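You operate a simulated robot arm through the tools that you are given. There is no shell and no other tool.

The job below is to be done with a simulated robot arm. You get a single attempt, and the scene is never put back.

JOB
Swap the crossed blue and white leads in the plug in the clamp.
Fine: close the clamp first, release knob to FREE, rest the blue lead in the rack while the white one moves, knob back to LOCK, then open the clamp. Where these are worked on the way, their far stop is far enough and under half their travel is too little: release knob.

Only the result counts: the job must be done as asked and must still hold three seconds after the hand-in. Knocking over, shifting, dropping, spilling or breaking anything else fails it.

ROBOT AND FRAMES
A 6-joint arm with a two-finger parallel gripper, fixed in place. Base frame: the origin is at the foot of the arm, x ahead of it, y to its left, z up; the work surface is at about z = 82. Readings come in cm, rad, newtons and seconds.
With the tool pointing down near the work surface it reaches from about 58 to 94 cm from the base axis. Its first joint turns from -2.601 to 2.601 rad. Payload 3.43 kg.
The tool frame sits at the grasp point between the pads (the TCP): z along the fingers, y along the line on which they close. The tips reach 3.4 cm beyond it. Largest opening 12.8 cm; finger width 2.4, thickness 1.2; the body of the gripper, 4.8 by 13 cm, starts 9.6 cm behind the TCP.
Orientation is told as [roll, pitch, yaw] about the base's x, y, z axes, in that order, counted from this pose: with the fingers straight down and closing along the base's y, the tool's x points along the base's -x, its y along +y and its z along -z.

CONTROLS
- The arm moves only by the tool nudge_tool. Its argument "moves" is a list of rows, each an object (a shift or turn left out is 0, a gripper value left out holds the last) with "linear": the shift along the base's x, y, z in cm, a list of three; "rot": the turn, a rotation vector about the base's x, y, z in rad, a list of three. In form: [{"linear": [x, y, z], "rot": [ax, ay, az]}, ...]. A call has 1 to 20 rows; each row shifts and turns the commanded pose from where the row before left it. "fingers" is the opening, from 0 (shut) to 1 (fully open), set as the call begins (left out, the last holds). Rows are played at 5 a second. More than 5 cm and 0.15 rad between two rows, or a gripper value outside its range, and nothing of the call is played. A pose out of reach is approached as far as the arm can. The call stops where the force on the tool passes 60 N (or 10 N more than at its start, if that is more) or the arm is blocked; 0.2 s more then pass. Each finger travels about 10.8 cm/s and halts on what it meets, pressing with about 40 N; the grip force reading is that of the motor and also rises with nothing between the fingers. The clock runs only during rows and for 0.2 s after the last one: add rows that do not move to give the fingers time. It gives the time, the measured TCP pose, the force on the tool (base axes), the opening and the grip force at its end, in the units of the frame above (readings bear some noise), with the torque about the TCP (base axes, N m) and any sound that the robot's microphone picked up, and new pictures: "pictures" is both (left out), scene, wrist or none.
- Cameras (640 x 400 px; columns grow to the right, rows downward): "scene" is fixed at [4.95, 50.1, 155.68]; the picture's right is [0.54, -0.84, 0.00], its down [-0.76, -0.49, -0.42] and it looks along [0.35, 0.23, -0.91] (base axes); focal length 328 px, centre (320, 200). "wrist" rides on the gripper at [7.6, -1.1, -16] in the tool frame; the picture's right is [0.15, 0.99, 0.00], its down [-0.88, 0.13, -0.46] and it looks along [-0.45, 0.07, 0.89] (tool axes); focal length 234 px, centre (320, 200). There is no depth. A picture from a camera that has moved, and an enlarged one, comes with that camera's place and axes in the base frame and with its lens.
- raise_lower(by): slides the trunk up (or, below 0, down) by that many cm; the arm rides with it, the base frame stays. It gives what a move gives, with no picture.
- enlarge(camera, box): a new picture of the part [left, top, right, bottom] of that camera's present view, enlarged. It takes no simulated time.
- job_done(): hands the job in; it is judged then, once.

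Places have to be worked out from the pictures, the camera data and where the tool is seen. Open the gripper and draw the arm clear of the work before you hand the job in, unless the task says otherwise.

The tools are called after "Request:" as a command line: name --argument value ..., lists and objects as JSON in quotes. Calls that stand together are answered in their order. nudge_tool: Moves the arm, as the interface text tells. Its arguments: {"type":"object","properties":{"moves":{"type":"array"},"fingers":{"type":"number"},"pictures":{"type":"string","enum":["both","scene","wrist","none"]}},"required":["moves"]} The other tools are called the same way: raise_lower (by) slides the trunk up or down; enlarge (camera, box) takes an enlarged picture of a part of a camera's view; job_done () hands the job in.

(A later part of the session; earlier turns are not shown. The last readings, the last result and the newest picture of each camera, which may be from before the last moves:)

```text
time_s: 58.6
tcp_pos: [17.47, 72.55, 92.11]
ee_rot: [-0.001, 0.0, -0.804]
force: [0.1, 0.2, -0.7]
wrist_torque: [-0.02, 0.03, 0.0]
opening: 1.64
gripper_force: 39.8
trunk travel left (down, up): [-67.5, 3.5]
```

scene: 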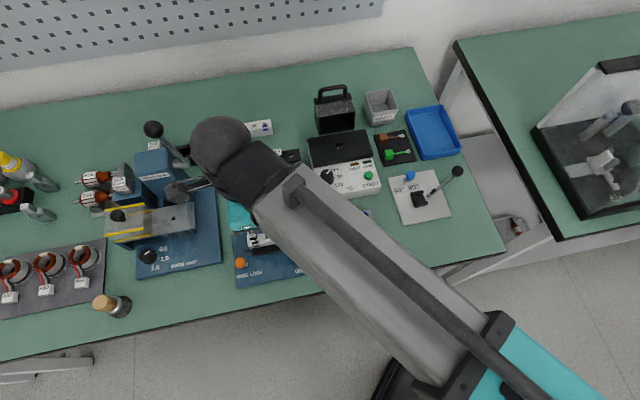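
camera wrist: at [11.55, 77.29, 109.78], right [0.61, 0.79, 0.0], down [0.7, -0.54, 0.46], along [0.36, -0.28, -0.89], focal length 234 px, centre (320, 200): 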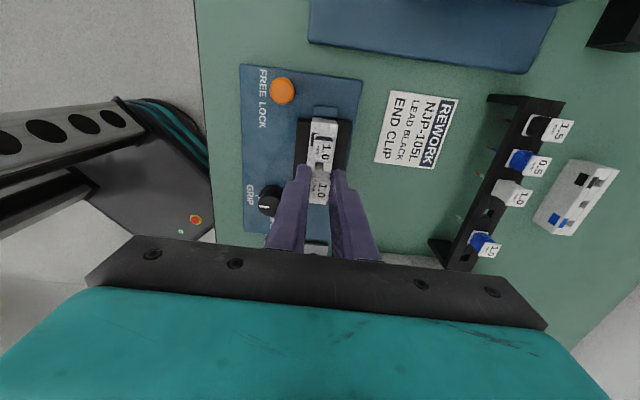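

0.3 cm left by my count; I go in 0.15 cm steps until contact.

Request:
nudge_tool --moves '[{"linear": [0, 0, -0.15]}, {"linear": [0, 0, -0.13]}, {}]' --pictures "wrist"

Request:
enlarge --camera "wrist" --box '[270, 80, 370, 220]'

```text
time_s: 59.4
tcp_pos: [17.54, 72.43, 91.95]
ee_rot: [-0.002, -0.001, -0.805]
force: [-0.4, 0.0, -0.9]
wrist_torque: [-0.03, 0.02, 0.02]
opening: 1.66
gripper_force: 40.2
trunk travel left (down, up): [-67.5, 3.5]
camera wrist: at [11.54, 77.3, 107.99], right [0.61, 0.79, 0.0], down [0.7, -0.54, 0.46], along [0.36, -0.28, -0.89], focal length 234 px, centre (320, 200)
```

wrist: 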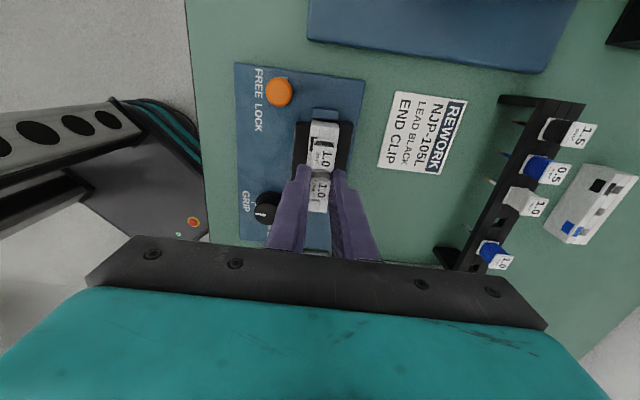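

```text
2.86 times, centred on (320, 150) of wrist
camera zoom: at [11.54, 77.3, 107.99], right [0.61, 0.79, 0.0], down [0.7, -0.54, 0.46], along [0.36, -0.28, -0.89], focal length 669 px, centre (320, 343)
```

zoom: 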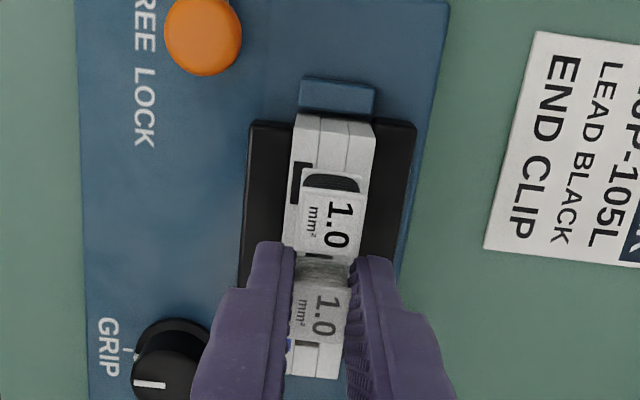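

Almost seated; a further 0.1–0.2 cm to feel the contact.

Request:
nudge_tool --moves '[{"linear": [0, 0, -0.1]}, {}]' --pictures "none"

Request:
nudge_tool --moves '[{"linear": [0, 0, -0.1]}, {}]' --pictures "none"

```text
time_s: 60.0
tcp_pos: [17.56, 72.55, 91.86]
ee_rot: [-0.002, -0.001, -0.804]
force: [0.3, 0.5, 6.2]
wrist_torque: [0.01, 0.01, 0.0]
opening: 1.63
gripper_force: 39.9
trunk travel left (down, up): [-67.5, 3.5]
```

```text
time_s: 60.6
tcp_pos: [17.52, 72.51, 91.9]
ee_rot: [0.001, 0.002, -0.803]
force: [0.7, 1.1, 15.6]
wrist_torque: [0.06, -0.13, 0.02]
opening: 1.64
gripper_force: 40.0
trunk travel left (down, up): [-67.5, 3.5]
```

White is seated in slot 2 (15 N upward reaction, z ≈ 91.88). I relieve, open and rise.

Request:
nudge_tool --moves '[{"linear": [0, 0, 0.15]}, {}]' --pictures "none"

Request:
nudge_tool --moves '[{}, {}, {"linear": [0, 0, 1.0]}, {"linear": [0, 0, 2.0]}, {"linear": [0, 0, 3.0]}, {"linear": [0, 0, 3.0]}, {}, {}]' --fingers 0.35 --pictures "wrist"

Request:
enlarge --camera "wrist" --box '[260, 80, 400, 220]'

```text
time_s: 61.2
tcp_pos: [17.6, 72.47, 91.83]
ee_rot: [-0.004, -0.001, -0.805]
force: [0.3, 0.9, 7.6]
wrist_torque: [0.01, -0.04, 0.02]
opening: 1.65
gripper_force: 39.9
trunk travel left (down, up): [-67.5, 3.5]
```

```text
time_s: 63.0
tcp_pos: [17.55, 72.54, 100.82]
ee_rot: [-0.001, 0.0, -0.805]
force: [0.2, 1.0, -0.7]
wrist_torque: [-0.01, -0.02, 0.0]
opening: 4.49
gripper_force: 0.1
trunk travel left (down, up): [-67.5, 3.5]
camera wrist: at [11.55, 77.29, 116.94], right [0.61, 0.79, 0.0], down [0.7, -0.54, 0.46], along [0.36, -0.28, -0.89], focal length 234 px, centre (320, 200)
```

wrist: 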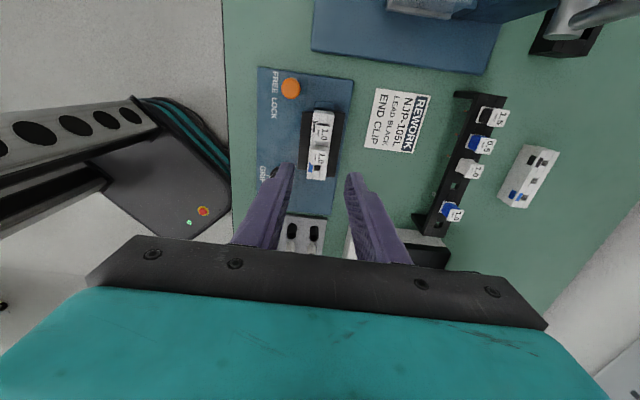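

```text
2.86 times, centred on (330, 150) of wrist
camera zoom: at [11.55, 77.29, 116.94], right [0.61, 0.79, 0.0], down [0.7, -0.54, 0.46], along [0.36, -0.28, -0.89], focal length 669 px, centre (291, 343)
```

zoom: 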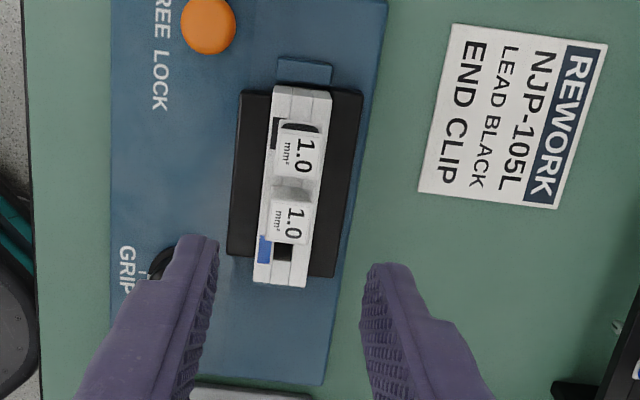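

White now sits in slot 2. I return to the blue lead in the rack by the tracked command offset (+17.47, +9.32).

Request:
nudge_tool --moves '[{"linear": [2.184, 1.165, 0]}, {"linear": [2.184, 1.165, 0]}, {"linear": [2.184, 1.165, 0]}, {"linear": [2.184, 1.165, 0]}, {"linear": [2.184, 1.165, 0]}, {"linear": [2.184, 1.165, 0]}, {"linear": [2.184, 1.165, 0]}, {"linear": [2.184, 1.165, 0]}, {"linear": [0, 0, -2]}, {"linear": [0, 0, -2]}, {}, {}]' --pictures "wrist"

Request:
enlarge --camera "wrist" --box '[250, 80, 390, 240]'

```text
time_s: 65.6
tcp_pos: [34.97, 81.86, 96.71]
ee_rot: [-0.001, 0.0, -0.805]
force: [0.2, -0.1, 0.2]
wrist_torque: [0.0, 0.0, 0.0]
opening: 4.51
gripper_force: 0.0
trunk travel left (down, up): [-67.5, 3.5]
camera wrist: at [28.99, 86.69, 112.96], right [0.61, 0.79, 0.0], down [0.7, -0.54, 0.46], along [0.36, -0.28, -0.89], focal length 234 px, centre (320, 200)
```

wrist: 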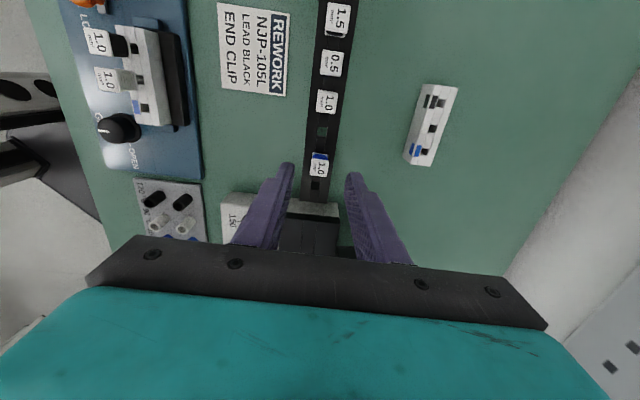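

```text
2.50 times, centred on (320, 160) of wrist
camera zoom: at [28.99, 86.69, 112.96], right [0.61, 0.79, 0.0], down [0.7, -0.54, 0.46], along [0.36, -0.28, -0.89], focal length 585 px, centre (320, 300)
```

zoom: 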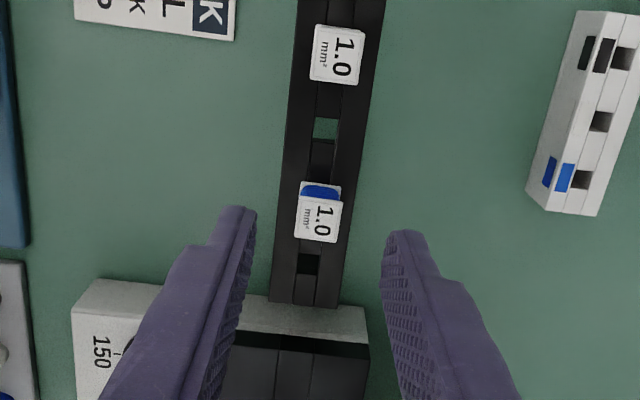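

Blue lead is under the TCP within ~0.1 cm. I lower to the former release height.

Request:
nudge_tool --moves '[{"linear": [0, 0, -1.5]}, {"linear": [0, 0, -1.5]}, {"linear": [0, 0, -1.5]}, {"linear": [0, 0, -1.1]}, {}, {}]' --pictures "wrist"

Request:
enlarge --camera "wrist" --box '[260, 120, 400, 230]'

```text
time_s: 67.0
tcp_pos: [34.88, 81.86, 91.21]
ee_rot: [-0.001, 0.0, -0.805]
force: [-0.2, -0.1, -0.6]
wrist_torque: [-0.03, 0.03, -0.02]
opening: 4.46
gripper_force: 0.0
trunk travel left (down, up): [-67.5, 3.5]
camera wrist: at [28.95, 86.68, 107.34], right [0.61, 0.79, 0.0], down [0.7, -0.54, 0.46], along [0.36, -0.28, -0.89], focal length 234 px, centre (320, 200)
```

wrist: 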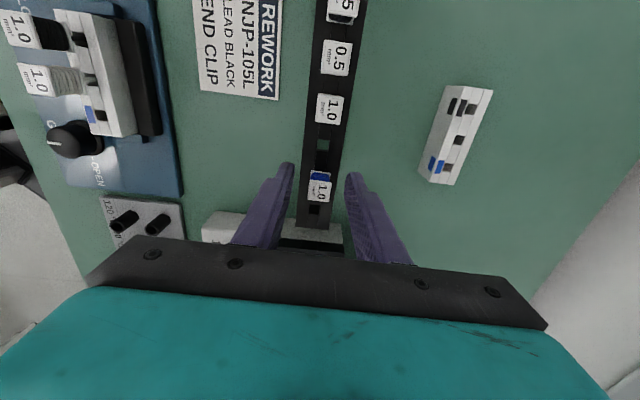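

```text
3.64 times, centred on (330, 175) of wrist
camera zoom: at [28.95, 86.68, 107.34], right [0.61, 0.79, 0.0], down [0.7, -0.54, 0.46], along [0.36, -0.28, -0.89], focal length 852 px, centre (284, 291)
```

zoom: 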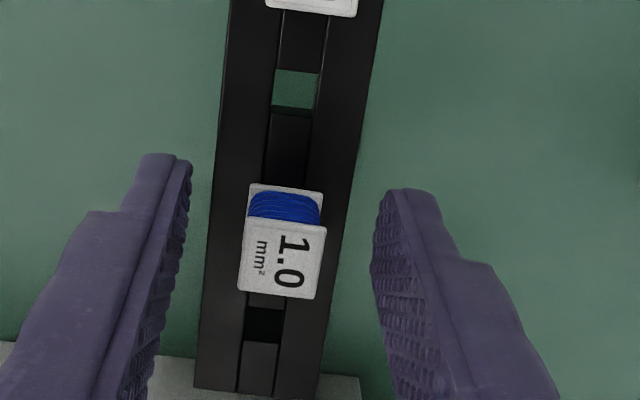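

The label sits ~0.13 cm further along +e1 than when gripped before; I shift by that and close.

Request:
nudge_tool --moves '[{"linear": [0.085, -0.09, 0]}, {}]' --pictures "none"

Request:
nudge_tool --moves '[{}, {}, {}, {}]' --fingers 0.06 --pictures "wrist"

Request:
enlarge --camera "wrist" --box '[260, 120, 400, 230]'

```text
time_s: 67.6
tcp_pos: [35.13, 81.8, 91.35]
ee_rot: [-0.002, 0.0, -0.804]
force: [0.4, -0.1, 0.3]
wrist_torque: [0.02, -0.03, 0.02]
opening: 4.46
gripper_force: 0.1
trunk travel left (down, up): [-67.5, 3.5]
```

```text
time_s: 68.6
tcp_pos: [35.03, 81.79, 91.29]
ee_rot: [-0.001, -0.001, -0.806]
force: [0.6, 0.6, 0.1]
wrist_torque: [0.0, 0.0, -0.01]
opening: 1.62
gripper_force: 39.6
trunk travel left (down, up): [-67.5, 3.5]
camera wrist: at [29.04, 86.6, 107.35], right [0.61, 0.79, 0.0], down [0.7, -0.54, 0.46], along [0.36, -0.28, -0.89], focal length 234 px, centre (320, 200)
```

wrist: 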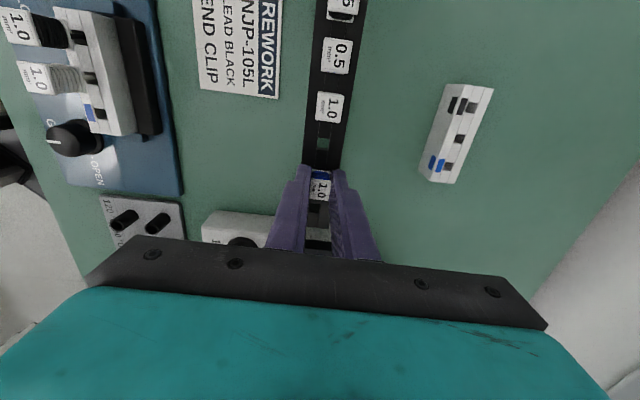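

```text
3.64 times, centred on (330, 175) of wrist
camera zoom: at [29.04, 86.6, 107.35], right [0.61, 0.79, 0.0], down [0.7, -0.54, 0.46], along [0.36, -0.28, -0.89], focal length 852 px, centre (284, 291)
```

zoom: 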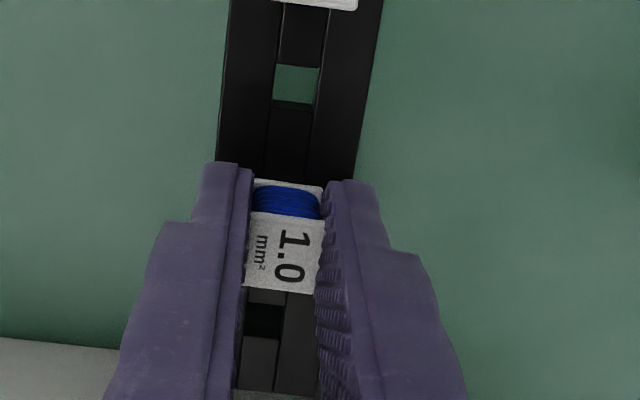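

Gripped square. I lift and carry blue to above slot 3.

Request:
nudge_tool --moves '[{"linear": [0, 0, 0.5]}, {"linear": [0, 0, 1.0]}, {"linear": [0, 0, 1.5]}, {"linear": [0, 0, 2.0]}, {"linear": [0, 0, 2.0]}, {"linear": [0, 0, 2.0]}, {"linear": [-2.238, -1.61, 0]}, {"linear": [-2.238, -1.61, 0]}, {"linear": [-2.238, -1.61, 0]}, {"linear": [-2.238, -1.61, 0]}, {"linear": [-2.238, -1.61, 0]}, {"linear": [-2.238, -1.61, 0]}, {"linear": [-2.238, -1.61, 0]}, {"linear": [0, 0, -1.5]}, {"linear": [0, 0, -1.5]}, {}, {}]' --pictures "both"

Request:
enlarge --camera "wrist" --box '[270, 80, 370, 220]'

Request:
enlarge --camera "scene" --box '[205, 110, 325, 225]'

```text
time_s: 72.2
tcp_pos: [19.46, 70.41, 97.14]
ee_rot: [-0.001, 0.001, -0.804]
force: [0.6, -0.4, 0.0]
wrist_torque: [0.03, 0.0, -0.01]
opening: 1.64
gripper_force: 40.0
trunk travel left (down, up): [-67.5, 3.5]
camera wrist: at [13.44, 75.24, 113.23], right [0.61, 0.79, 0.0], down [0.7, -0.54, 0.46], along [0.36, -0.28, -0.89], focal length 234 px, centre (320, 200)
```

scene: 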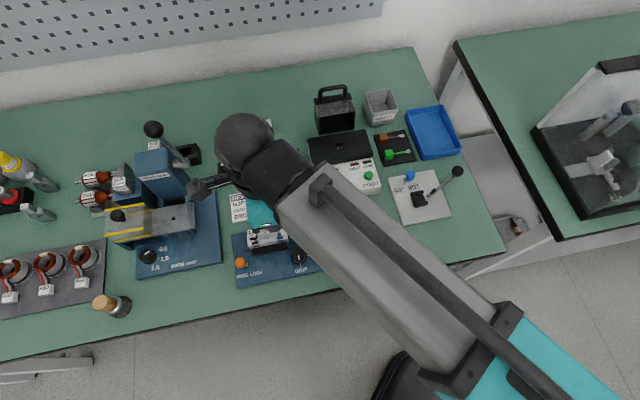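
wrist: 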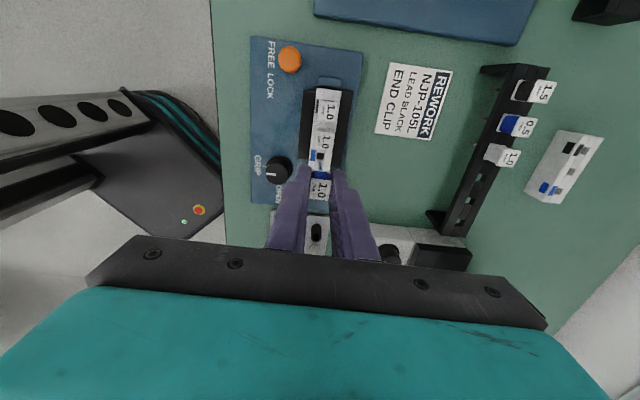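

```text
2.86 times, centred on (320, 150) of wrist
camera zoom: at [13.44, 75.24, 113.23], right [0.61, 0.79, 0.0], down [0.7, -0.54, 0.46], along [0.36, -0.28, -0.89], focal length 669 px, centre (320, 343)
```

zoom: 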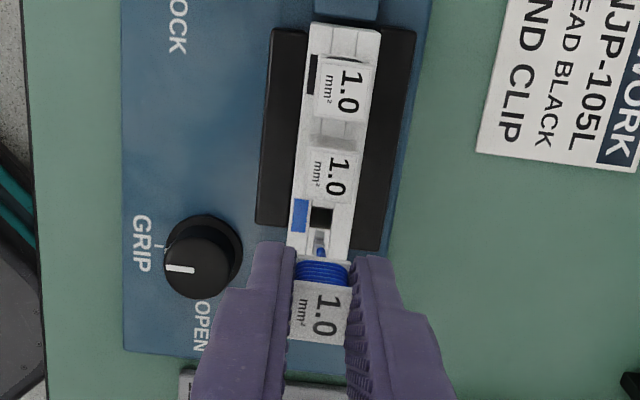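

```text
3.48 times, centred on (265, 168) of scene
camera zoom: at [4.95, 50.1, 155.68], right [0.54, -0.84, 0.0], down [-0.76, -0.49, -0.42], along [0.35, 0.23, -0.91], focal length 1142 px, centre (511, 313)
```

zoom: 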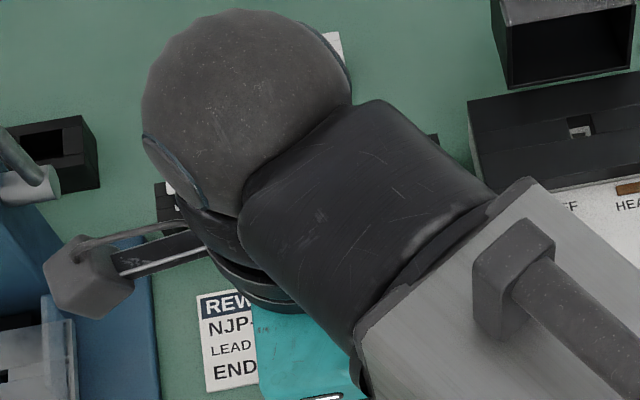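

Hole 3 is ahead by about 0.07 cm (-e1) and 0.1 cm (+e2); I correct by that and lower as with white.

Request:
nudge_tool --moves '[{"linear": [0.02, 0.09, 0]}, {"linear": [0, 0, -0.8]}, {"linear": [0, 0, -0.8]}, {"linear": [0, 0, -0.5]}, {"linear": [0, 0, -0.4]}, {}]' --pictures "wrist"

Request:
enlarge --camera "wrist" --box '[270, 80, 370, 220]'

```text
time_s: 73.6
tcp_pos: [19.36, 70.59, 94.77]
ee_rot: [-0.002, 0.0, -0.805]
force: [-0.3, -0.4, -0.6]
wrist_torque: [-0.01, 0.05, 0.02]
opening: 1.63
gripper_force: 39.9
trunk travel left (down, up): [-67.5, 3.5]
camera wrist: at [13.45, 75.36, 110.83], right [0.61, 0.79, 0.0], down [0.7, -0.54, 0.46], along [0.36, -0.28, -0.89], focal length 234 px, centre (320, 200)
```

wrist: 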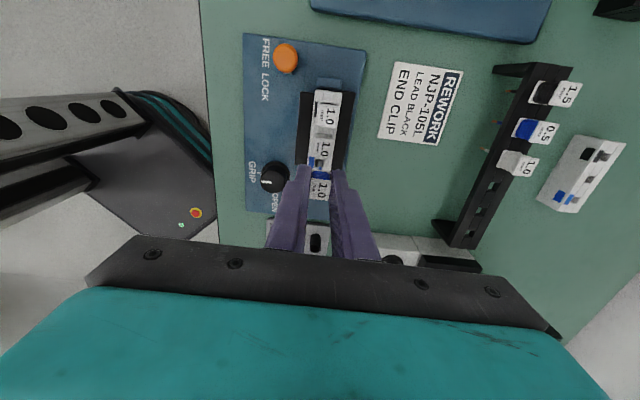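

```text
2.86 times, centred on (320, 150) of wrist
camera zoom: at [13.45, 75.36, 110.83], right [0.61, 0.79, 0.0], down [0.7, -0.54, 0.46], along [0.36, -0.28, -0.89], focal length 669 px, centre (320, 343)
```

zoom: 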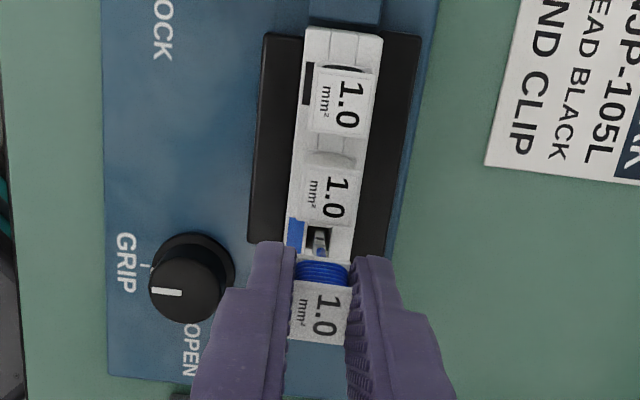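

Same alignment as white had at this height. I continue lowering in guarded stages.

Request:
nudge_tool --moves '[{"linear": [0, 0, -0.4]}, {"linear": [0, 0, -0.4]}, {"linear": [0, 0, -0.3]}, {}]' --pictures "wrist"

Request:
enlarge --camera "wrist" --box '[270, 80, 370, 220]'

```text
time_s: 74.6
tcp_pos: [19.45, 70.64, 93.68]
ee_rot: [-0.002, 0.0, -0.805]
force: [0.6, 0.1, 0.2]
wrist_torque: [-0.01, -0.04, 0.0]
opening: 1.62
gripper_force: 40.9
trunk travel left (down, up): [-67.5, 3.5]
camera wrist: at [13.43, 75.4, 109.71], right [0.61, 0.79, 0.0], down [0.7, -0.54, 0.46], along [0.36, -0.28, -0.89], focal length 234 px, centre (320, 200)
```

wrist: 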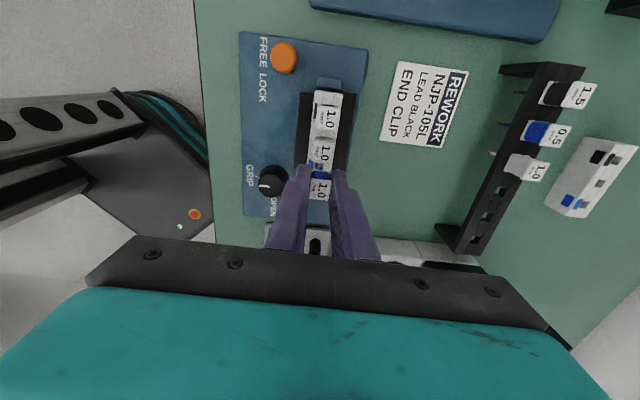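

```text
2.86 times, centred on (320, 150) of wrist
camera zoom: at [13.43, 75.4, 109.71], right [0.61, 0.79, 0.0], down [0.7, -0.54, 0.46], along [0.36, -0.28, -0.89], focal length 669 px, centre (320, 343)
```

zoom: 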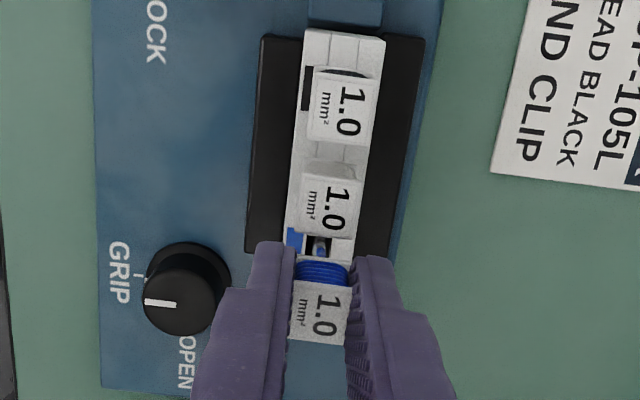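

The pin is in hole 3, no force. I lower on.

Request:
nudge_tool --moves '[{"linear": [0, 0, -0.4]}, {"linear": [0, 0, -0.4]}, {"linear": [0, 0, -0.3]}, {}]' --pictures "none"

Request:
nudge_tool --moves '[{"linear": [0, 0, -0.2]}, {"linear": [0, 0, -0.2]}, {}]' --pictures "none"

Request:
nudge_tool --moves '[{"linear": [0, 0, -0.15]}, {}]' --pictures "none"

```text
time_s: 75.6
tcp_pos: [19.46, 70.57, 92.51]
ee_rot: [-0.002, -0.001, -0.804]
force: [-0.9, 0.4, 0.2]
wrist_torque: [-0.02, -0.02, 0.01]
opening: 1.63
gripper_force: 39.2
trunk travel left (down, up): [-67.5, 3.5]
```

```text
time_s: 76.4
tcp_pos: [19.39, 70.73, 92.2]
ee_rot: [-0.003, 0.0, -0.804]
force: [-0.6, -0.6, 0.8]
wrist_torque: [-0.01, 0.0, -0.02]
opening: 1.65
gripper_force: 39.7
trunk travel left (down, up): [-67.5, 3.5]
```

```text
time_s: 77.0
tcp_pos: [19.33, 70.65, 91.99]
ee_rot: [-0.002, 0.0, -0.805]
force: [-0.3, -0.2, -0.1]
wrist_torque: [0.04, -0.02, 0.02]
opening: 1.66
gripper_force: 40.1
trunk travel left (down, up): [-67.5, 3.5]
```

Nearly at the seat (z 92.0); a few more 0.1 cm steps until contact.

Request:
nudge_tool --moves '[{"linear": [0, 0, -0.12]}, {}]' --pictures "none"

Request:
nudge_tool --moves '[{"linear": [0, 0, -0.1]}, {}]' --pictures "none"

```text
time_s: 77.6
tcp_pos: [19.43, 70.6, 91.92]
ee_rot: [-0.003, 0.0, -0.804]
force: [0.1, 0.6, -0.1]
wrist_torque: [-0.01, 0.01, -0.02]
opening: 1.64
gripper_force: 40.0
trunk travel left (down, up): [-67.5, 3.5]
```

```text
time_s: 78.2
tcp_pos: [19.36, 70.65, 91.79]
ee_rot: [-0.002, 0.001, -0.804]
force: [-0.1, 0.0, 0.4]
wrist_torque: [0.02, -0.01, -0.04]
opening: 1.61
gripper_force: 39.7
trunk travel left (down, up): [-67.5, 3.5]
```

Request:
nudge_tool --moves '[{"linear": [0, 0, -0.1]}, {}]' --pictures "wrist"

Request:
enlarge --camera "wrist" --box '[270, 80, 370, 220]'

```text
time_s: 78.8
tcp_pos: [19.35, 70.62, 91.63]
ee_rot: [-0.003, 0.002, -0.804]
force: [0.9, -0.7, -0.2]
wrist_torque: [0.0, -0.02, 0.02]
opening: 1.63
gripper_force: 39.8
trunk travel left (down, up): [-67.5, 3.5]
camera wrist: at [13.43, 75.38, 107.77], right [0.61, 0.79, 0.0], down [0.7, -0.54, 0.46], along [0.36, -0.28, -0.89], focal length 234 px, centre (320, 200)
```

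wrist: 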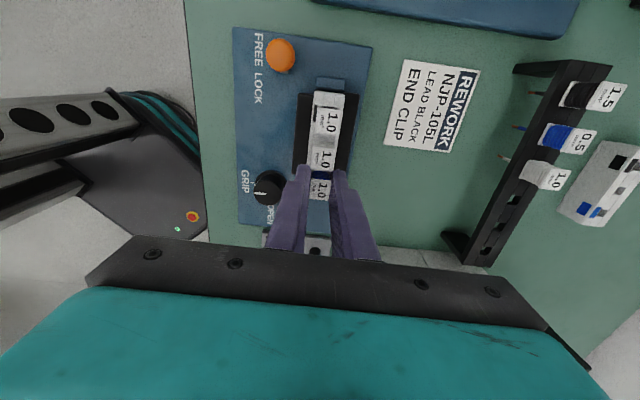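

```text
2.86 times, centred on (320, 150) of wrist
camera zoom: at [13.43, 75.38, 107.77], right [0.61, 0.79, 0.0], down [0.7, -0.54, 0.46], along [0.36, -0.28, -0.89], focal length 669 px, centre (320, 343)
```

zoom: 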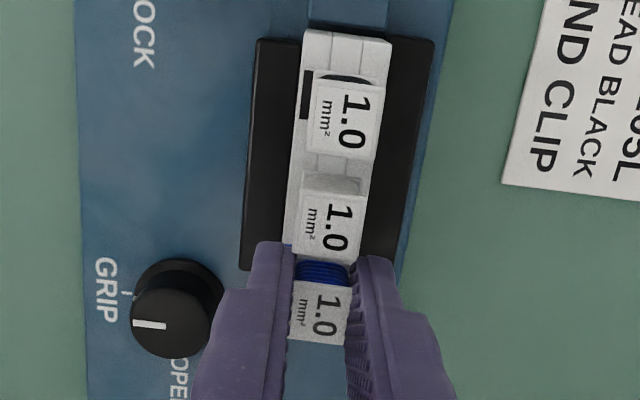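

No contact yet; label still slightly above the white one perhaps. I continue in 0.1 cm steps.

Request:
nudge_tool --moves '[{"linear": [0, 0, -0.1]}, {}]' --pictures "none"

Request:
nudge_tool --moves '[{"linear": [0, 0, -0.1]}, {}]' --pictures "none"

```text
time_s: 79.4
tcp_pos: [19.32, 70.59, 91.68]
ee_rot: [-0.001, 0.001, -0.805]
force: [-0.7, 1.3, 6.5]
wrist_torque: [0.01, -0.05, 0.0]
opening: 1.62
gripper_force: 39.7
trunk travel left (down, up): [-67.5, 3.5]
```

```text
time_s: 80.0
tcp_pos: [19.46, 70.47, 91.62]
ee_rot: [-0.002, 0.0, -0.803]
force: [0.1, 0.5, 13.1]
wrist_torque: [0.07, -0.02, 0.0]
opening: 1.65
gripper_force: 39.2
trunk travel left (down, up): [-67.5, 3.5]
```

Contact with rising upward force: blue is seated in slot 3. I relieve, open and rise to inspect.

Request:
nudge_tool --moves '[{"linear": [0, 0, 0.15]}, {}]' --pictures "none"

Request:
nudge_tool --moves '[{}, {}, {"linear": [0, 0, 1.0]}, {"linear": [0, 0, 2.0]}, {"linear": [0, 0, 3.0]}, {"linear": [0, 0, 3.0]}, {}, {}]' --fingers 0.35 --pictures "wrist"

Request:
enlarge --camera "wrist" --box '[250, 40, 390, 220]'

```text
time_s: 80.6
tcp_pos: [19.33, 70.5, 91.61]
ee_rot: [-0.003, 0.0, -0.805]
force: [-0.4, -0.2, 6.6]
wrist_torque: [-0.02, -0.02, 0.01]
opening: 1.64
gripper_force: 39.8
trunk travel left (down, up): [-67.5, 3.5]
```

```text
time_s: 82.4
tcp_pos: [19.39, 70.45, 100.59]
ee_rot: [-0.001, 0.001, -0.805]
force: [1.2, 0.3, 0.0]
wrist_torque: [-0.02, -0.01, 0.03]
opening: 4.48
gripper_force: 0.2
trunk travel left (down, up): [-67.5, 3.5]
camera wrist: at [13.37, 75.36, 116.68], right [0.61, 0.79, 0.0], down [0.7, -0.54, 0.46], along [0.36, -0.28, -0.89], focal length 234 px, centre (320, 200)
```

wrist: 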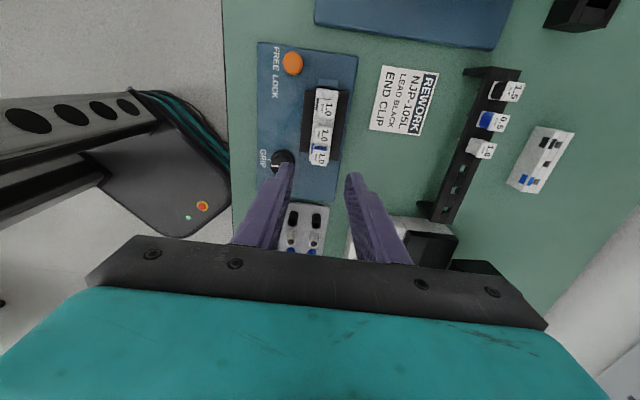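

```text
2.22 times, centred on (320, 130) of wrist
camera zoom: at [13.37, 75.36, 116.68], right [0.61, 0.79, 0.0], down [0.7, -0.54, 0.46], along [0.36, -0.28, -0.89], focal length 520 px, centre (320, 356)
```

zoom: 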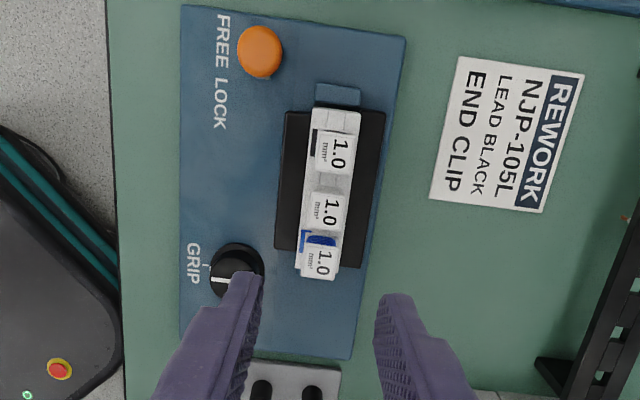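

Order is now black, white, blue, matching the plug's marks. Next the release knob back to LOCK: it's at about [10.1, 74.1] in FREE; I go to its -e1 side with closed fingers and look.

Request:
nudge_tool --moves '[{"linear": [-2.34, 1.074, 0]}, {"linear": [-2.34, 1.074, 0]}, {"linear": [-2.34, 1.074, 0]}, {"linear": [-2.34, 1.074, 0]}, {"linear": [-2.34, 1.074, 0]}, {"linear": [0, 0, -2.5]}, {"linear": [0, 0, -2.5]}, {}, {}]' --fingers 0.0 --pictures "both"

Request:
enlarge --camera "wrist" --box '[250, 80, 390, 240]'

Request:
enlarge --camera "scene" --box '[100, 180, 330, 300]'

```text
time_s: 84.4
tcp_pos: [7.73, 75.98, 95.63]
ee_rot: [-0.002, 0.001, -0.804]
force: [0.5, 0.1, 0.0]
wrist_torque: [0.0, 0.02, -0.03]
opening: 0.02
gripper_force: 32.7
trunk travel left (down, up): [-67.5, 3.5]
camera wrist: at [1.74, 80.77, 111.68], right [0.61, 0.79, 0.0], down [0.7, -0.54, 0.46], along [0.36, -0.28, -0.89], focal length 234 px, centre (320, 200)
```

scene: 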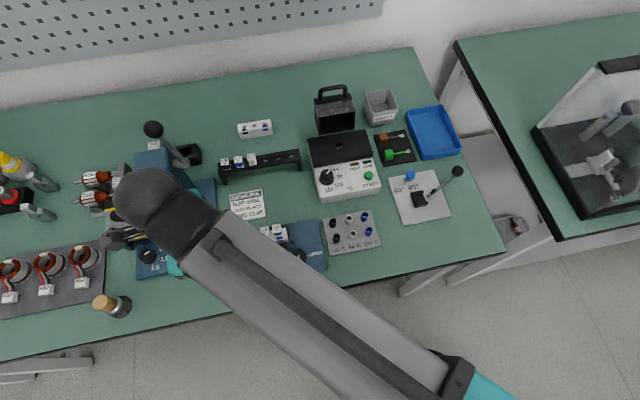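
wrist: 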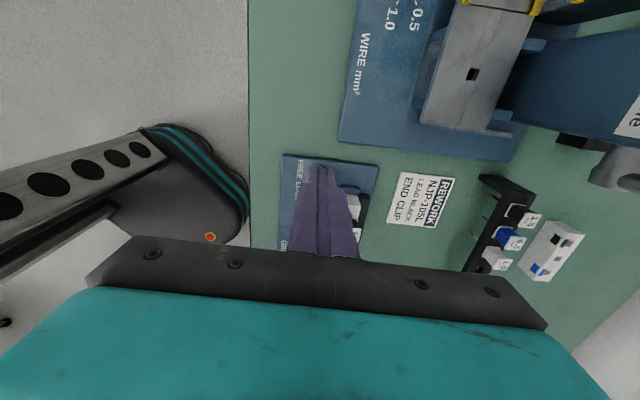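

```text
2.50 times, centred on (320, 160) of wrist
camera zoom: at [1.74, 80.77, 111.68], right [0.61, 0.79, 0.0], down [0.7, -0.54, 0.46], along [0.36, -0.28, -0.89], focal length 585 px, centre (320, 300)
```

zoom: 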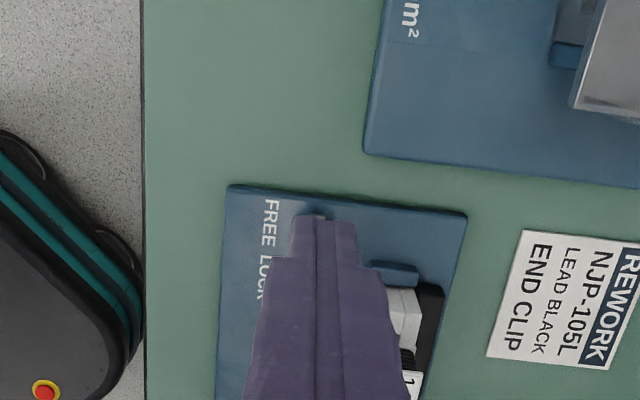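

```text
2.78 times, centred on (215, 240) of scene
camera zoom: at [4.95, 50.1, 155.68], right [0.54, -0.84, 0.0], down [-0.76, -0.49, -0.42], along [0.35, 0.23, -0.91], focal length 913 px, centre (612, 89)
```

zoom: 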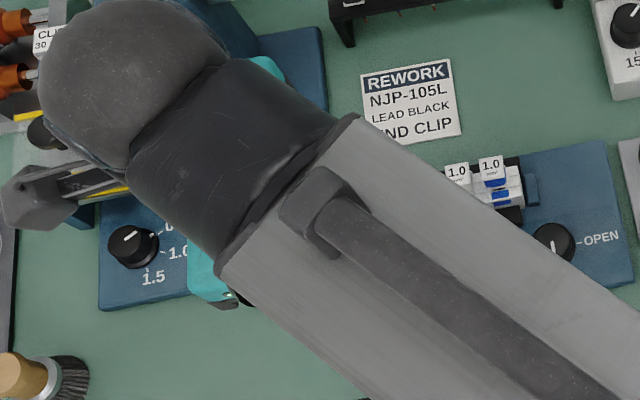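

The landing spot is just off the knob's -e1 side (gap ~0.65 cm), and the press platform is well clear (~9 cm in e2). I lower to z 87.7.

Request:
nudge_tool --moves '[{"linear": [0, 0, -2]}, {"linear": [0, 0, -2]}, {"linear": [0, 0, -1.5]}, {"linear": [0, 0, -1.2]}, {"linear": [0, 0, -1.2]}, {}]' --pictures "wrist"

Request:
enlarge --camera "wrist" --box '[250, 80, 390, 240]'

```text
time_s: 85.8
tcp_pos: [7.7, 75.99, 87.74]
ee_rot: [-0.003, 0.001, -0.804]
force: [-0.3, 0.5, -0.7]
wrist_torque: [-0.02, 0.01, -0.01]
opening: 0.0
gripper_force: 32.9
trunk travel left (down, up): [-67.5, 3.5]
camera wrist: at [1.65, 80.81, 103.81], right [0.61, 0.79, 0.0], down [0.7, -0.54, 0.46], along [0.36, -0.28, -0.89], focal length 234 px, centre (320, 200)
```

wrist: 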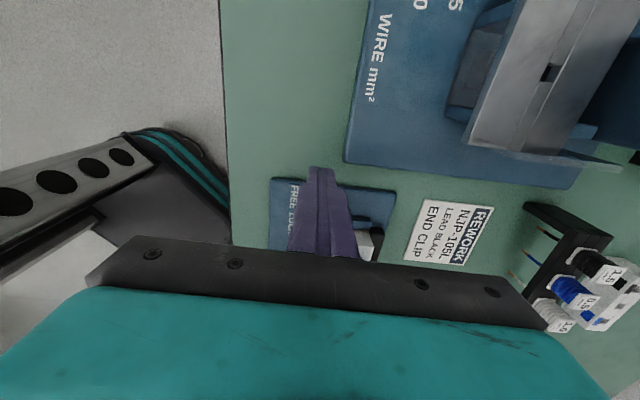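

```text
2.50 times, centred on (320, 160) of wrist
camera zoom: at [1.65, 80.81, 103.81], right [0.61, 0.79, 0.0], down [0.7, -0.54, 0.46], along [0.36, -0.28, -0.89], focal length 585 px, centre (320, 300)
```

zoom: 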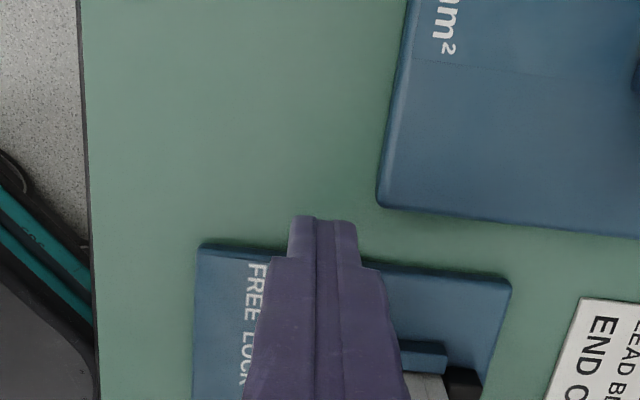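

In place with no contact. I push along +e1 in 0.3 cm steps.

Request:
nudge_tool --moves '[{"linear": [0.208, -0.216, 0]}, {"linear": [0.208, -0.216, 0]}, {"linear": [0.208, -0.216, 0]}, {"linear": [0.208, -0.216, 0]}, {"linear": [0.208, -0.216, 0]}, {"linear": [0.208, -0.216, 0]}, {"linear": [0.208, -0.216, 0]}, {}]' --pictures "wrist"

Request:
nudge_tool --moves '[{"linear": [0.139, -0.144, 0]}, {"linear": [0.139, -0.144, 0]}, {"linear": [0.139, -0.144, 0]}, {}]' --pictures "none"

```text
time_s: 87.6
tcp_pos: [9.16, 74.43, 87.61]
ee_rot: [-0.002, 0.0, -0.805]
force: [0.3, 0.3, -0.9]
wrist_torque: [-0.01, -0.03, 0.02]
opening: 0.0
gripper_force: 33.0
trunk travel left (down, up): [-67.5, 3.5]
camera wrist: at [3.2, 79.2, 103.78], right [0.61, 0.79, 0.0], down [0.7, -0.54, 0.46], along [0.36, -0.28, -0.89], focal length 234 px, centre (320, 200)
```

wrist: 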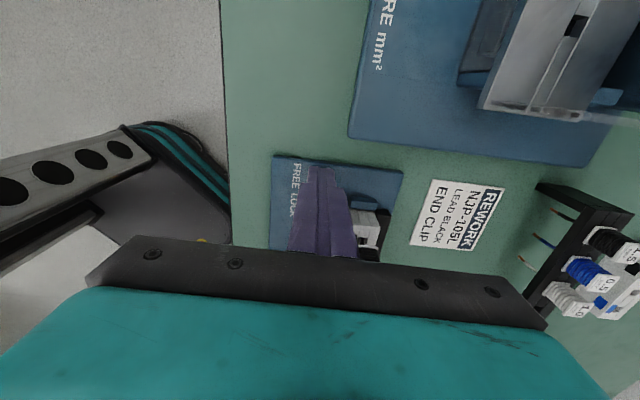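

```text
time_s: 88.6
tcp_pos: [9.52, 73.91, 87.69]
ee_rot: [0.0, 0.0, -0.803]
force: [-0.1, -0.4, 0.0]
wrist_torque: [-0.02, -0.03, 0.02]
opening: 0.0
gripper_force: 32.7
trunk travel left (down, up): [-67.5, 3.5]
```

Moved 2.7 cm so far; still no stop. I continue in small steps.

Request:
nudge_tool --moves '[{"linear": [0.104, -0.108, 0]}, {"linear": [0.104, -0.108, 0]}, {}]' --pictures "none"

Request:
nudge_tool --moves '[{"linear": [0.104, -0.108, 0]}, {"linear": [0.104, -0.108, 0]}, {}]' --pictures "wrist"

Request:
enlarge --camera "wrist" --box '[250, 80, 390, 240]'

```text
time_s: 89.4
tcp_pos: [9.68, 73.79, 87.82]
ee_rot: [-0.002, 0.002, -0.803]
force: [-5.1, 6.6, 1.2]
wrist_torque: [0.14, 0.05, 0.02]
opening: 0.02
gripper_force: 32.5
trunk travel left (down, up): [-67.5, 3.5]
```

```text
time_s: 90.2
tcp_pos: [9.75, 73.7, 87.77]
ee_rot: [-0.001, 0.003, -0.805]
force: [-15.6, 20.4, 6.5]
wrist_torque: [0.26, 0.35, 0.11]
opening: 0.0
gripper_force: 32.9
trunk travel left (down, up): [-67.5, 3.5]
camera wrist: at [3.8, 78.51, 103.85], right [0.61, 0.79, 0.0], down [0.71, -0.54, 0.45], along [0.36, -0.28, -0.89], focal length 234 px, centre (320, 200)
```

wrist: 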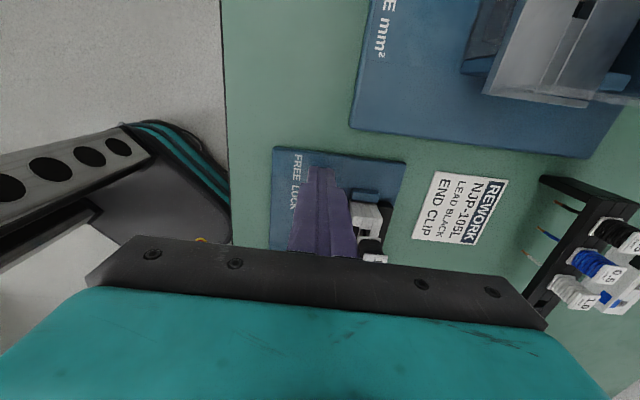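

```text
2.50 times, centred on (320, 160) of wrist
camera zoom: at [3.8, 78.51, 103.85], right [0.61, 0.79, 0.0], down [0.71, -0.54, 0.45], along [0.36, -0.28, -0.89], focal length 585 px, centre (320, 300)
```

zoom: 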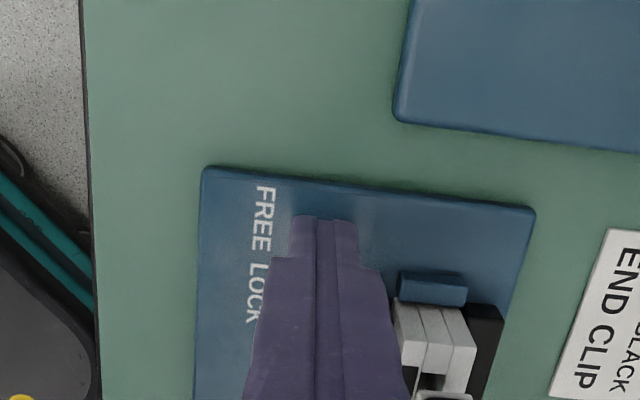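

The force reached 26 N at the expected LOCK position: far stop. I back off, rise and check visually.

Request:
nudge_tool --moves '[{"linear": [-0.35, 0.36, 0]}, {"linear": [-0.35, 0.36, 0]}, {"linear": [0, 0, 3]}, {"linear": [0, 0, 4]}, {"linear": [0, 0, 4]}, {"linear": [2.0, -2.0, 0]}, {"linear": [2.0, -2.0, 0]}, {"linear": [2.0, -2.0, 0]}, {}, {}]' --pictures "wrist"

Request:
enlarge --camera "wrist" --box '[250, 60, 390, 220]'

```text
time_s: 92.4
tcp_pos: [15.35, 68.27, 98.73]
ee_rot: [-0.003, 0.0, -0.804]
force: [0.9, -0.3, -0.2]
wrist_torque: [0.03, 0.0, 0.02]
opening: 0.0
gripper_force: 33.3
trunk travel left (down, up): [-67.5, 3.5]
camera wrist: at [9.29, 73.09, 114.79], right [0.61, 0.79, 0.0], down [0.7, -0.54, 0.46], along [0.36, -0.28, -0.89], focal length 234 px, centre (320, 200)
```

wrist: 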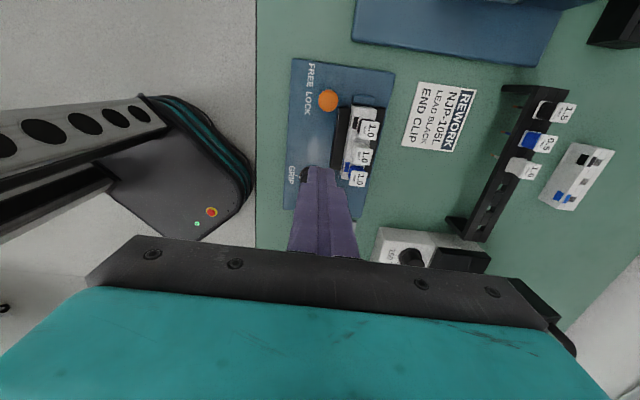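

```text
2.50 times, centred on (320, 140) of wrist
camera zoom: at [9.29, 73.09, 114.79], right [0.61, 0.79, 0.0], down [0.7, -0.54, 0.46], along [0.36, -0.28, -0.89], focal length 585 px, centre (320, 350)
```

zoom: 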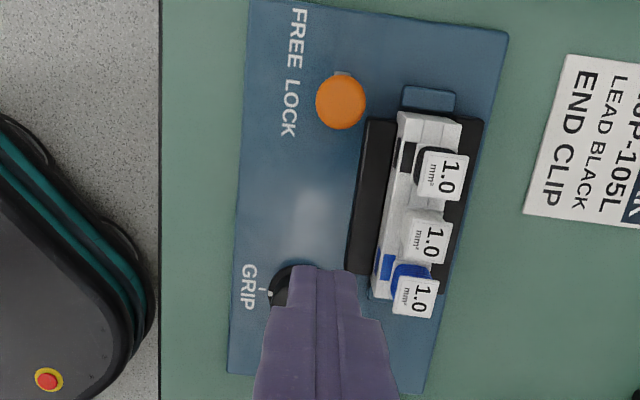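

Orange knob is back at its original LOCK spot. Now the clamp knob: I go above it at [18.3, 64.45] with yaw about -1.55 and fingers opened, to turn it counter-clockwise.

Request:
nudge_tool --moves '[{"linear": [0.5, -0.64, 0], "rot": [0, 0, -0.124]}, {"linear": [0.49, -0.64, 0], "rot": [0, 0, -0.124]}, {"linear": [0.49, -0.64, 0], "rot": [0, 0, -0.124]}, {"linear": [0.49, -0.64, 0], "rot": [0, 0, -0.124]}, {"linear": [0.49, -0.63, 0], "rot": [0, 0, -0.124]}, {"linear": [0.49, -0.63, 0], "rot": [0, 0, -0.124]}, {"linear": [0, 0, -3]}, {"linear": [0, 0, -3]}, {}, {}]' --fingers 0.37 --pictures "wrist"

Request:
enlarge --camera "wrist" --box '[250, 80, 390, 240]'

```text
time_s: 94.6
tcp_pos: [18.22, 64.57, 92.68]
ee_rot: [-0.003, 0.0, -1.55]
force: [0.6, 0.5, -0.3]
wrist_torque: [0.01, 0.01, 0.03]
opening: 4.74
gripper_force: 0.0
trunk travel left (down, up): [-67.5, 3.5]
camera wrist: at [17.02, 72.17, 108.79], right [0.99, 0.17, 0.0], down [0.15, -0.88, 0.46], along [0.07, -0.45, -0.89], focal length 234 px, centre (320, 200)
```

wrist: 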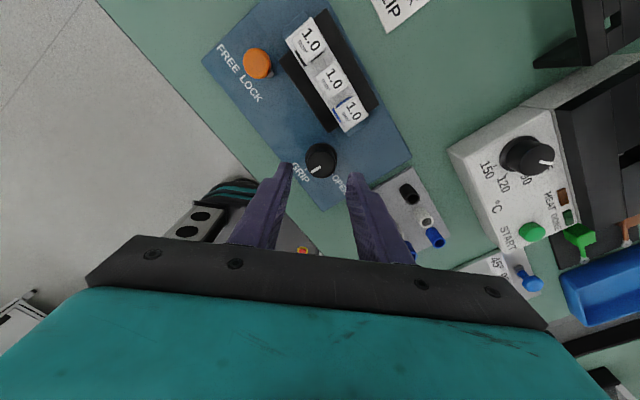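

```text
2.50 times, centred on (320, 160) of wrist
camera zoom: at [17.02, 72.17, 108.79], right [0.99, 0.17, 0.0], down [0.15, -0.88, 0.46], along [0.07, -0.45, -0.89], focal length 585 px, centre (320, 300)
```

zoom: 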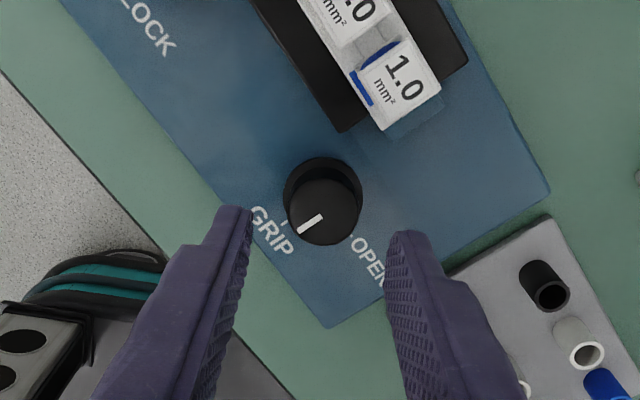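

Knob is centred within ~0.1–0.2 cm. I lower to z 87.75 and grip.

Request:
nudge_tool --moves '[{"linear": [0.08, 0.0, -1.5]}, {"linear": [0, 0, -1.5]}, {"linear": [0, 0, -1.0]}, {"linear": [0, 0, -0.95]}, {}]' --pictures "none"

Request:
nudge_tool --moves '[{}, {}, {}]' --fingers 0.15 --pictures "none"

```text
time_s: 95.8
tcp_pos: [18.26, 64.44, 87.81]
ee_rot: [-0.002, -0.002, -1.55]
force: [-0.7, -0.8, -0.2]
wrist_torque: [0.01, -0.01, -0.03]
opening: 4.75
gripper_force: 0.1
trunk travel left (down, up): [-67.5, 3.5]
```

```text
time_s: 96.6
tcp_pos: [18.38, 64.43, 87.81]
ee_rot: [-0.001, 0.001, -1.55]
force: [3.2, -0.8, -2.6]
wrist_torque: [0.17, -0.54, 0.04]
opening: 2.96
gripper_force: 45.5
trunk travel left (down, up): [-67.5, 3.5]
```

Gripped (2.96 cm) with little side force. I turn +1.0 rad counter-clockwise toward OPEN.

Request:
nudge_tool --moves '[{"rot": [0, 0, 0.125]}, {"rot": [0, 0, 0.125]}, {"rot": [0, 0, 0.125]}, {"rot": [0, 0, 0.125]}, {"rot": [0, 0, 0.125]}, {"rot": [0, 0, 0.125]}, {"rot": [0, 0, 0.125]}, {"rot": [0, 0, 0.125]}, {}]' --pictures "wrist"

Request:
enlarge --camera "wrist" --box '[250, 60, 390, 220]'

```text
time_s: 98.6
tcp_pos: [18.31, 64.42, 87.74]
ee_rot: [-0.004, 0.002, -0.545]
force: [-1.8, -2.5, -0.1]
wrist_torque: [0.18, -0.15, 0.0]
opening: 2.97
gripper_force: 45.0
trunk travel left (down, up): [-67.5, 3.5]
camera wrist: at [11.3, 67.51, 103.88], right [0.39, 0.92, 0.0], down [0.82, -0.35, 0.45], along [0.42, -0.18, -0.89], focal length 234 px, centre (320, 200)
```

wrist: 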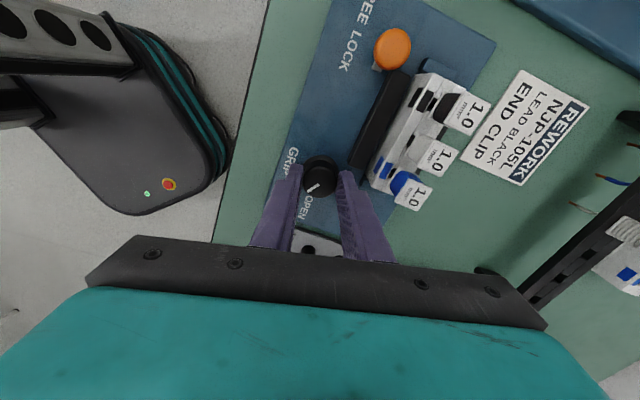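

```text
2.50 times, centred on (320, 140) of wrist
camera zoom: at [11.3, 67.51, 103.88], right [0.39, 0.92, 0.0], down [0.82, -0.35, 0.45], along [0.42, -0.18, -0.89], focal length 585 px, centre (320, 350)
```

zoom: 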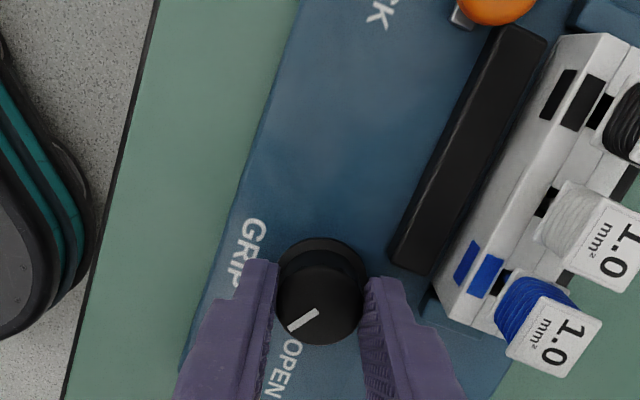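

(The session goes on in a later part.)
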